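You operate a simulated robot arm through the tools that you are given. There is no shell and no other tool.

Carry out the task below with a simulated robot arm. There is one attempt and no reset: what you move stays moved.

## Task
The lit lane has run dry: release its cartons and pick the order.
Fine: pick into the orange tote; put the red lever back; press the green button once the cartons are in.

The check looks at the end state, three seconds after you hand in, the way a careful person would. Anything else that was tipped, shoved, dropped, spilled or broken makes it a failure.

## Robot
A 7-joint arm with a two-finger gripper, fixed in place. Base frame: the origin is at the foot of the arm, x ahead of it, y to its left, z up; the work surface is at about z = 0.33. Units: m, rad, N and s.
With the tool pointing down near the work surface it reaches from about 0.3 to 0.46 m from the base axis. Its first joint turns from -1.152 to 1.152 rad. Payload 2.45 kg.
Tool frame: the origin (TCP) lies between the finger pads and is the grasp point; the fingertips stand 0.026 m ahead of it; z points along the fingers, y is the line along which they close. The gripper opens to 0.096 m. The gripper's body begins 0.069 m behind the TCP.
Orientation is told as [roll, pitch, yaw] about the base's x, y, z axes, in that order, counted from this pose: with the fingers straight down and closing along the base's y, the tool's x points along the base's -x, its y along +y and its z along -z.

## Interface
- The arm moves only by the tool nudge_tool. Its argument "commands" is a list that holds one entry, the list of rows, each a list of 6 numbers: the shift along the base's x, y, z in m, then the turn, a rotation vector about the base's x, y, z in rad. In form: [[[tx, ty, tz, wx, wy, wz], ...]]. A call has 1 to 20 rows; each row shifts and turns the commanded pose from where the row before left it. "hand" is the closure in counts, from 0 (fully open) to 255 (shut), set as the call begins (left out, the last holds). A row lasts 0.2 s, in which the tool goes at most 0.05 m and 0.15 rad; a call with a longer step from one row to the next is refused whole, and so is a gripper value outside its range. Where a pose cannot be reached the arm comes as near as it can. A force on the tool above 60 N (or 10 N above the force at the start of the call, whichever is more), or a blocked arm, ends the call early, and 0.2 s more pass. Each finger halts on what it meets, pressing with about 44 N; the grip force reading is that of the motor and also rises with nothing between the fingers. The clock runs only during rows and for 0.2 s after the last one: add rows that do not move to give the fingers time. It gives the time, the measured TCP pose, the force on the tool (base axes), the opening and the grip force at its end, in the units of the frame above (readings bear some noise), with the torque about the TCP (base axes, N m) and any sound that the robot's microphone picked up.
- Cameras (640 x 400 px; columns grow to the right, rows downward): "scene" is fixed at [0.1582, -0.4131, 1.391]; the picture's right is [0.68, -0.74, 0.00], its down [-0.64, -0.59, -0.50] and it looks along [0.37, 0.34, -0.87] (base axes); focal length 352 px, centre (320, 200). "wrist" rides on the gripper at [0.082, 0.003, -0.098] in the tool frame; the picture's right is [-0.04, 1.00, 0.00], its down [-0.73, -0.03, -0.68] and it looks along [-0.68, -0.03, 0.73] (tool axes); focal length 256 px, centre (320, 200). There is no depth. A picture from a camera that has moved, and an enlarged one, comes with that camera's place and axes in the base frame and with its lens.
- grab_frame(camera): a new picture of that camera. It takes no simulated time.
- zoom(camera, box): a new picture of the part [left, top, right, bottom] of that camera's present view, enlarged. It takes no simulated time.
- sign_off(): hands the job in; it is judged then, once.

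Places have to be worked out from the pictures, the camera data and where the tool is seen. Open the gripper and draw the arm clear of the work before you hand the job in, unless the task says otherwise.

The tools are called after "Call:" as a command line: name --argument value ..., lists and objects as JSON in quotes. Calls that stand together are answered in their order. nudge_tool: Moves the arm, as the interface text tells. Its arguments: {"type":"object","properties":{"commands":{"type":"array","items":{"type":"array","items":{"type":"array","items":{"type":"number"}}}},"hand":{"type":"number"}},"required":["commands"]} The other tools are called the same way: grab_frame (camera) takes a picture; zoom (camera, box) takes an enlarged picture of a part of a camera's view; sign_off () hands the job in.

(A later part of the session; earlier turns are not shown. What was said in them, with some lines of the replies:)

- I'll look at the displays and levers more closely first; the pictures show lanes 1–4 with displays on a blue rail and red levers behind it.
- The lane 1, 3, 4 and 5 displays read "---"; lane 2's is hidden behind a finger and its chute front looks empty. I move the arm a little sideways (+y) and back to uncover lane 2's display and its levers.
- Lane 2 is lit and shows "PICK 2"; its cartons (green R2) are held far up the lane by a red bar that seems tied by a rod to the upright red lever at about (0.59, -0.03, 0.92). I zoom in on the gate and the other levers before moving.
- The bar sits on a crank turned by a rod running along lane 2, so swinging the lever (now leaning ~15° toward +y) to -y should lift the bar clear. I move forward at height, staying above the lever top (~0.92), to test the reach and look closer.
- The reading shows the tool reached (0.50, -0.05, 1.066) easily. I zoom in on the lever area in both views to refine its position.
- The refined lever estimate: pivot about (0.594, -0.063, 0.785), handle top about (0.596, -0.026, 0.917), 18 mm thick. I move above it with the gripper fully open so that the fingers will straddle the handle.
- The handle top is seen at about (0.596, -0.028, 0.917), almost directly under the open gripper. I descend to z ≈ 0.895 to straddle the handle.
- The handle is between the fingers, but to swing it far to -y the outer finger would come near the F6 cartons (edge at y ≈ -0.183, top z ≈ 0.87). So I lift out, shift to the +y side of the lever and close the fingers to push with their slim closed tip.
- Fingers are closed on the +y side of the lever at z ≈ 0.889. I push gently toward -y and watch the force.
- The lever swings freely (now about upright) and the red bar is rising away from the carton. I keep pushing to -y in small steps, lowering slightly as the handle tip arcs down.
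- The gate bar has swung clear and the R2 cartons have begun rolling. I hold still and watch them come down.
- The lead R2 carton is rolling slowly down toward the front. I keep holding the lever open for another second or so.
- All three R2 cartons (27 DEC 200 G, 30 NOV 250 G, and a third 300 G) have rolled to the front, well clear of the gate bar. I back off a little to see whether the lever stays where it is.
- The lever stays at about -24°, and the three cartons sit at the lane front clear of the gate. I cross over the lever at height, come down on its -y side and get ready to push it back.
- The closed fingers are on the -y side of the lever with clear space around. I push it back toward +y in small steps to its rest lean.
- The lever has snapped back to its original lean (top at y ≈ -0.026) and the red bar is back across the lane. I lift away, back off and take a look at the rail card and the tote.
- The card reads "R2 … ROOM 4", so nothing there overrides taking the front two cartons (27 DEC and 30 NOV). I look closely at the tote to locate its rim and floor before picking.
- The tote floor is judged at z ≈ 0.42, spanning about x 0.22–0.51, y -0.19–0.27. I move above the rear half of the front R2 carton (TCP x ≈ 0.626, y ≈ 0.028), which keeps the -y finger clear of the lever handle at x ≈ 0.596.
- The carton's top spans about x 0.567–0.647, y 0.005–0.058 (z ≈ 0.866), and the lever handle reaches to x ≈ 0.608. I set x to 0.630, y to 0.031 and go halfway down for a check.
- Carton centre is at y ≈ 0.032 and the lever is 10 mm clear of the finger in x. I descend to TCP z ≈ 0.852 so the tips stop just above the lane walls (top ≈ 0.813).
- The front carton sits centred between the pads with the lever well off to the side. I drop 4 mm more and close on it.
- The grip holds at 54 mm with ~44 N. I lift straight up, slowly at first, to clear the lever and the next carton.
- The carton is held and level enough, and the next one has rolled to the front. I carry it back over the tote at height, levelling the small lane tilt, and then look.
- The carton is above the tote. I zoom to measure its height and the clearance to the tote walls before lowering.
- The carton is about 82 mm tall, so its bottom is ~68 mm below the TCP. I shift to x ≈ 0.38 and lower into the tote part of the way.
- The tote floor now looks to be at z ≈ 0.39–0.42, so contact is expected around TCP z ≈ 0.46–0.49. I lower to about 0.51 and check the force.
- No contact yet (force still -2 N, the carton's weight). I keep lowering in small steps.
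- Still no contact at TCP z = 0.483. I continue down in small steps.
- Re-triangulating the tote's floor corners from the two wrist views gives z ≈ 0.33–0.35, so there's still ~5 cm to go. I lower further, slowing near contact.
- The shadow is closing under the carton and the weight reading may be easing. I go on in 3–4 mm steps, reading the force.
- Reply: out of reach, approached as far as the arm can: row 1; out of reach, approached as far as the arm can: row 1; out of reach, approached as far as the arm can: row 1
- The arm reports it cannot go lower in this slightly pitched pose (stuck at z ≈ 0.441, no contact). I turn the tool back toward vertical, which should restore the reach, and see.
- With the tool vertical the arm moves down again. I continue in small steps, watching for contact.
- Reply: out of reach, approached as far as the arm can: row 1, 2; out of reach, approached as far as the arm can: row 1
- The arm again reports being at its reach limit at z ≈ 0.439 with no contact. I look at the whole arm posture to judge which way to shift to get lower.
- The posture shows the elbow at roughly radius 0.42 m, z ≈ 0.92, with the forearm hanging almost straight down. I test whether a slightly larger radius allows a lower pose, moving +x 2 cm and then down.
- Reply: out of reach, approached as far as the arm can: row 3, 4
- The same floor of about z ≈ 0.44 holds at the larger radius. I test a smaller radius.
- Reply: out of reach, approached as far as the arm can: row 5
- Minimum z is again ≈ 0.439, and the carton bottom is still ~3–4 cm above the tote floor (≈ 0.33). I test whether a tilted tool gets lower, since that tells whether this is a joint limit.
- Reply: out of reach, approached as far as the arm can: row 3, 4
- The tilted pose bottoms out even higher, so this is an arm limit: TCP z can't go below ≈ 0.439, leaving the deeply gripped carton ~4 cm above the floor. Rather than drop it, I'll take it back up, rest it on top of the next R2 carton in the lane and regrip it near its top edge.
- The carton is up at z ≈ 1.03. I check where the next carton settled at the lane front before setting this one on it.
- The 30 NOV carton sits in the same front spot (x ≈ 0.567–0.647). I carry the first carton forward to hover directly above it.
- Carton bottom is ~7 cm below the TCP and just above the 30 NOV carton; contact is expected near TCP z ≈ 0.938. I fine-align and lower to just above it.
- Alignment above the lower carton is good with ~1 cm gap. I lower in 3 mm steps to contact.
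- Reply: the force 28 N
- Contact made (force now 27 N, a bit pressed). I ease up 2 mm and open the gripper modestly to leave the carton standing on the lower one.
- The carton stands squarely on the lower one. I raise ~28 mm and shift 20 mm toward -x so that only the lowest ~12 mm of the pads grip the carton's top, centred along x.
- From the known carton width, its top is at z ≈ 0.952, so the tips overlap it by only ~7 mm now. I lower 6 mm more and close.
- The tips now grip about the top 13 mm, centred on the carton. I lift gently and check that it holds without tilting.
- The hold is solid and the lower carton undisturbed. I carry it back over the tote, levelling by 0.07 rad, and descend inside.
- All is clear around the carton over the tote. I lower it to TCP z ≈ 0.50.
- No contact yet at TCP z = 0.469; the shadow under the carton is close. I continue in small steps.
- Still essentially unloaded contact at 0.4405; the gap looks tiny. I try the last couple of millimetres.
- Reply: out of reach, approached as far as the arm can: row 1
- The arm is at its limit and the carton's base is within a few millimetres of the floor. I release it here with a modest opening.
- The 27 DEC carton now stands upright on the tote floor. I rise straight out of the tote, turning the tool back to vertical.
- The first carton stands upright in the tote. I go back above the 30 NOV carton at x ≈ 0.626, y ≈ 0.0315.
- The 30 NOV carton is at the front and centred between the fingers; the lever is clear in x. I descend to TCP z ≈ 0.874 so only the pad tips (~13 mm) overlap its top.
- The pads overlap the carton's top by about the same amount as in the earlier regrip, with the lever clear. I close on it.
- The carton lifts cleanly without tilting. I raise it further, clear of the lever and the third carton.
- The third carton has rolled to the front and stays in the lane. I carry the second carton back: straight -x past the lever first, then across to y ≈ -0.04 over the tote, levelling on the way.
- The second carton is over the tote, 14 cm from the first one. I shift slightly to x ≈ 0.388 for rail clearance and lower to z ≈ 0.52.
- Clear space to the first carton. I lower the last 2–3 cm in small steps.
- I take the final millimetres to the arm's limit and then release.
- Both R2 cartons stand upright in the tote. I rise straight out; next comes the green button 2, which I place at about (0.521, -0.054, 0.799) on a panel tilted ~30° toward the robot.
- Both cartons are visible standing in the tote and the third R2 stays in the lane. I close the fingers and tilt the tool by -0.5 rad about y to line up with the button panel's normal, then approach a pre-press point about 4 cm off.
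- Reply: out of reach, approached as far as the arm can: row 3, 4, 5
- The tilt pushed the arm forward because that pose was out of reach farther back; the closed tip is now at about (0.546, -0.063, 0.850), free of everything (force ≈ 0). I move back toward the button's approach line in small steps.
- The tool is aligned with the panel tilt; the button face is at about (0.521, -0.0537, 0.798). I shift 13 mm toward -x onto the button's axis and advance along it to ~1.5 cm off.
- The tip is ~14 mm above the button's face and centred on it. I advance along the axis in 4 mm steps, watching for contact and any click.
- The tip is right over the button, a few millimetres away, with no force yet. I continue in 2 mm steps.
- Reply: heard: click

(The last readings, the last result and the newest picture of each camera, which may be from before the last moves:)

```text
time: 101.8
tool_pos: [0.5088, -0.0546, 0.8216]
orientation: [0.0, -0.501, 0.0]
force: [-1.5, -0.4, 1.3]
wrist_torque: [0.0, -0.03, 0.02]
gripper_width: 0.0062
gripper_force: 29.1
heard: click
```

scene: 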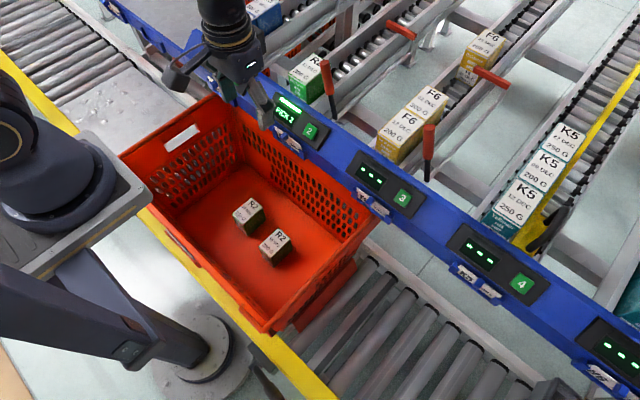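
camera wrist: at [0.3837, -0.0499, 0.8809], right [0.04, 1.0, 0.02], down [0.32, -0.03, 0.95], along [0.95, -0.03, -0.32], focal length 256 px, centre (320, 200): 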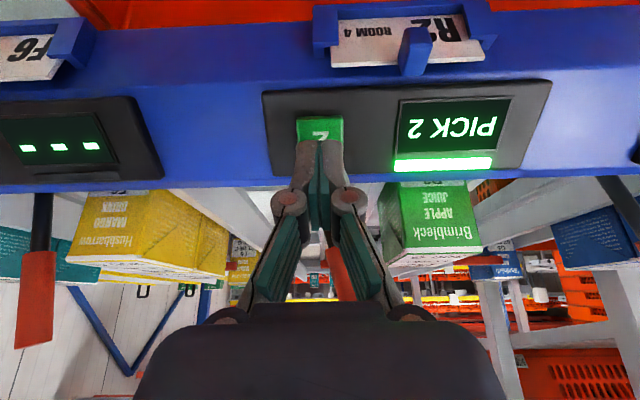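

A click was heard, so the button has been pressed. I back off along the same axis and check the display.

Call:
nudge_tool --commands '[[[-0.005, 0, 0.0088, 0, 0, 0], [-0.01, 0, 0.0176, 0, 0, 0], [-0.015, 0, 0.026, 0, 0, 0], [-0.01, 0, 0.035, 0, 0, 0], [0, 0, 0, 0, 0, 0]]]' --hand 255

Call:
grab_frame --camera "wrist"

Call:
zoom --camera "scene" --box '[240, 60, 360, 170]'

```text
time: 103.0
tool_pos: [0.4676, -0.0533, 0.9079]
orientation: [0.0, -0.498, 0.0]
force: [1.2, 0.5, -0.4]
wrist_torque: [0.02, 0.0, -0.03]
gripper_width: 0.0
gripper_force: 28.4
```

```text
taken
camera wrist: at [0.3483, -0.0507, 0.9548], right [0.04, 1.0, 0.02], down [0.32, -0.03, 0.95], along [0.95, -0.03, -0.32], focal length 256 px, centre (320, 200)
```

wrist: 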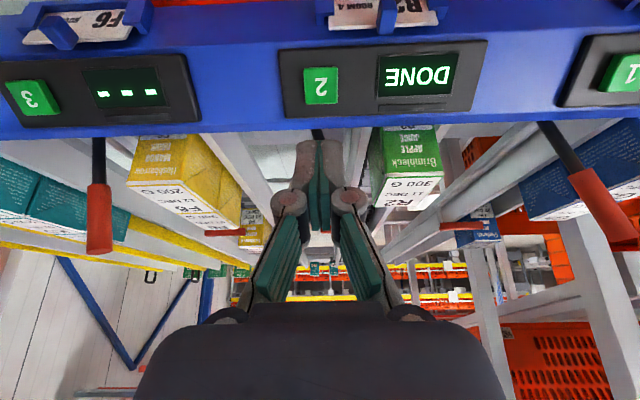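

```text
3.64 times, centred on (300, 115) of scene
camera zoom: at [0.1582, -0.4131, 1.391], right [0.68, -0.74, 0.0], down [-0.64, -0.59, -0.5], along [0.37, 0.34, -0.87], focal length 1281 px, centre (393, 509)
```

zoom: 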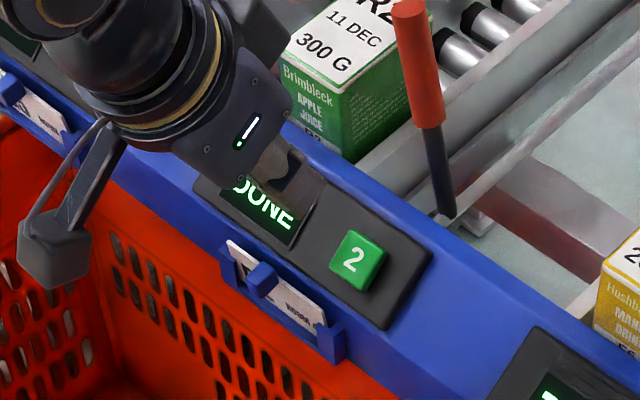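

The display now reads "DONE". I raise the arm, turn it back upright, open the gripper and draw it clear to the start area.

Call:
nudge_tool --commands '[[[0, 0, 0.04, 0, 0, 0], [0, 0, 0.04, 0, 0.1, 0], [-0.01, 0, 0.03, 0, 0.1, 0], [-0.02, 0, 0.02, 0, 0.1, 0], [-0.02, 0, 0, 0, 0.1, 0], [-0.02, -0.02, 0, 0, 0.1, 0], [-0.03, -0.03, 0, 0, 0, 0], [-0.03, -0.04, 0, 0, 0, 0], [0, 0, 0, 0, 0, 0]]]' --hand 255

Call:
nudge_tool --commands '[[[0, 0, 0, 0, 0, 0], [0, 0, 0, 0, 0, 0], [0, 0, 0, 0, 0, 0], [0, 0, 0, 0, 0, 0], [0, 0, 0, 0, 0, 0]]]' --hand 0

Call:
grab_frame --camera "scene"

Call:
grab_frame --camera "wrist"

```text
time: 105.0
tool_pos: [0.3377, -0.1448, 1.0391]
orientation: [-0.001, 0.001, 0.0]
force: [0.4, 0.9, -0.4]
wrist_torque: [-0.01, 0.0, 0.01]
gripper_width: 0.0001
gripper_force: 28.4
```

```text
time: 106.2
tool_pos: [0.3373, -0.1455, 1.0391]
orientation: [0.0, 0.0, 0.0]
force: [-0.6, 0.5, 0.9]
wrist_torque: [-0.03, -0.01, 0.0]
gripper_width: 0.0962
gripper_force: 0.1
```

```text
taken
```

scene: 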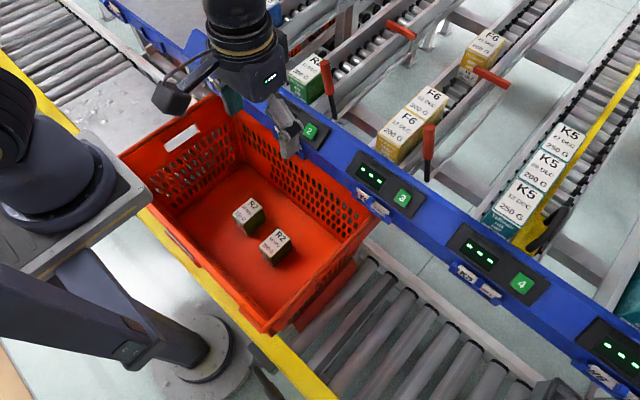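

```text
taken
camera wrist: at [0.2556, -0.1422, 1.1357], right [0.04, 1.0, 0.0], down [0.73, -0.03, 0.68], along [0.68, -0.03, -0.73], focal length 256 px, centre (320, 200)
```

wrist: 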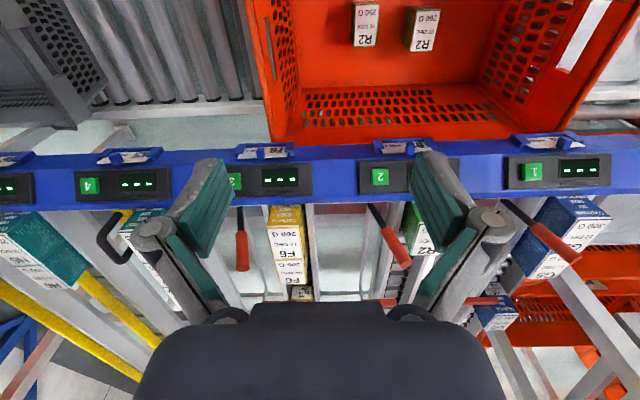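

All looks in order; I take a last close look at the tote cartons, lever and gate before handing in.

Call:
zoom --camera "scene" --box '[200, 170, 320, 280]'

Call:
zoom --camera "scene" --box '[270, 0, 430, 130]'

```text
3.64 times, centred on (260, 225) of scene
camera zoom: at [0.1582, -0.4131, 1.391], right [0.68, -0.74, 0.0], down [-0.64, -0.59, -0.5], along [0.37, 0.34, -0.87], focal length 1281 px, centre (538, 109)
```

zoom: 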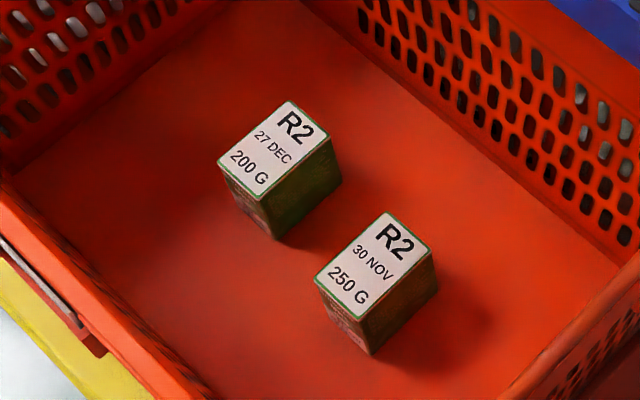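

```text
3.08 times, centred on (350, 65) of scene
camera zoom: at [0.1582, -0.4131, 1.391], right [0.68, -0.74, 0.0], down [-0.64, -0.59, -0.5], along [0.37, 0.34, -0.87], focal length 1084 px, centre (228, 615)
```

zoom: 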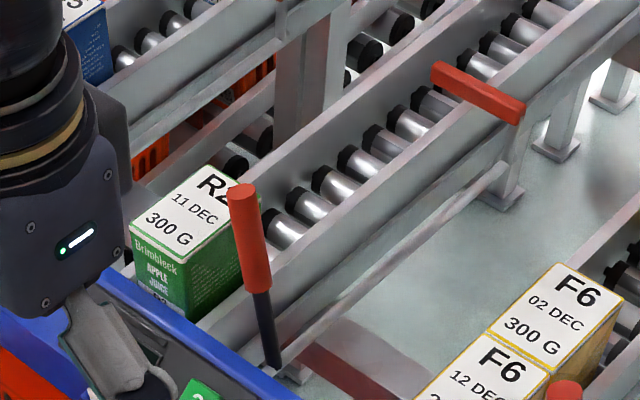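

Two R2 cartons stand upright in the orange tote, the lever and gate bar are back in their original positions, and the display showed DONE. The third R2 carton rests at the lane front, and the arm is clear with the gripper open. I hand the job in.

Call:
sign_off

```text
The job is handed in.
```

The lane 2 order is picked, and I handed the job in with its display reading "DONE".

- **Release:** Lane 2 was lit and showed "PICK 2". I swung its red lever, and all three R2 cartons rolled down to the front.
- **Lever:** It is back at its original lean, and the red gate bar is across the lane again.
- **Pick:** The front two cartons (27 DEC 200 G and 30 NOV 250 G) stand upright in the orange tote. The third R2 carton (11 DEC 300 G) is still in the lane.
- **Button:** I pressed green button 2 once, after both cartons were in, and heard it click.

- **Resting the first carton:** My first grip was too deep to set it on the tote floor. I rested it briefly on the next carton in the lane and regripped it nearer the top; nothing slid or tipped.
- **Small drop:** The arm could not quite reach the tote floor, so each carton dropped a few millimetres when released. Both landed upright.

In the last pictures the lever, gate bar and neighbouring F6 cartons looked as they did at the start. The arm is clear of the work with the gripper open.
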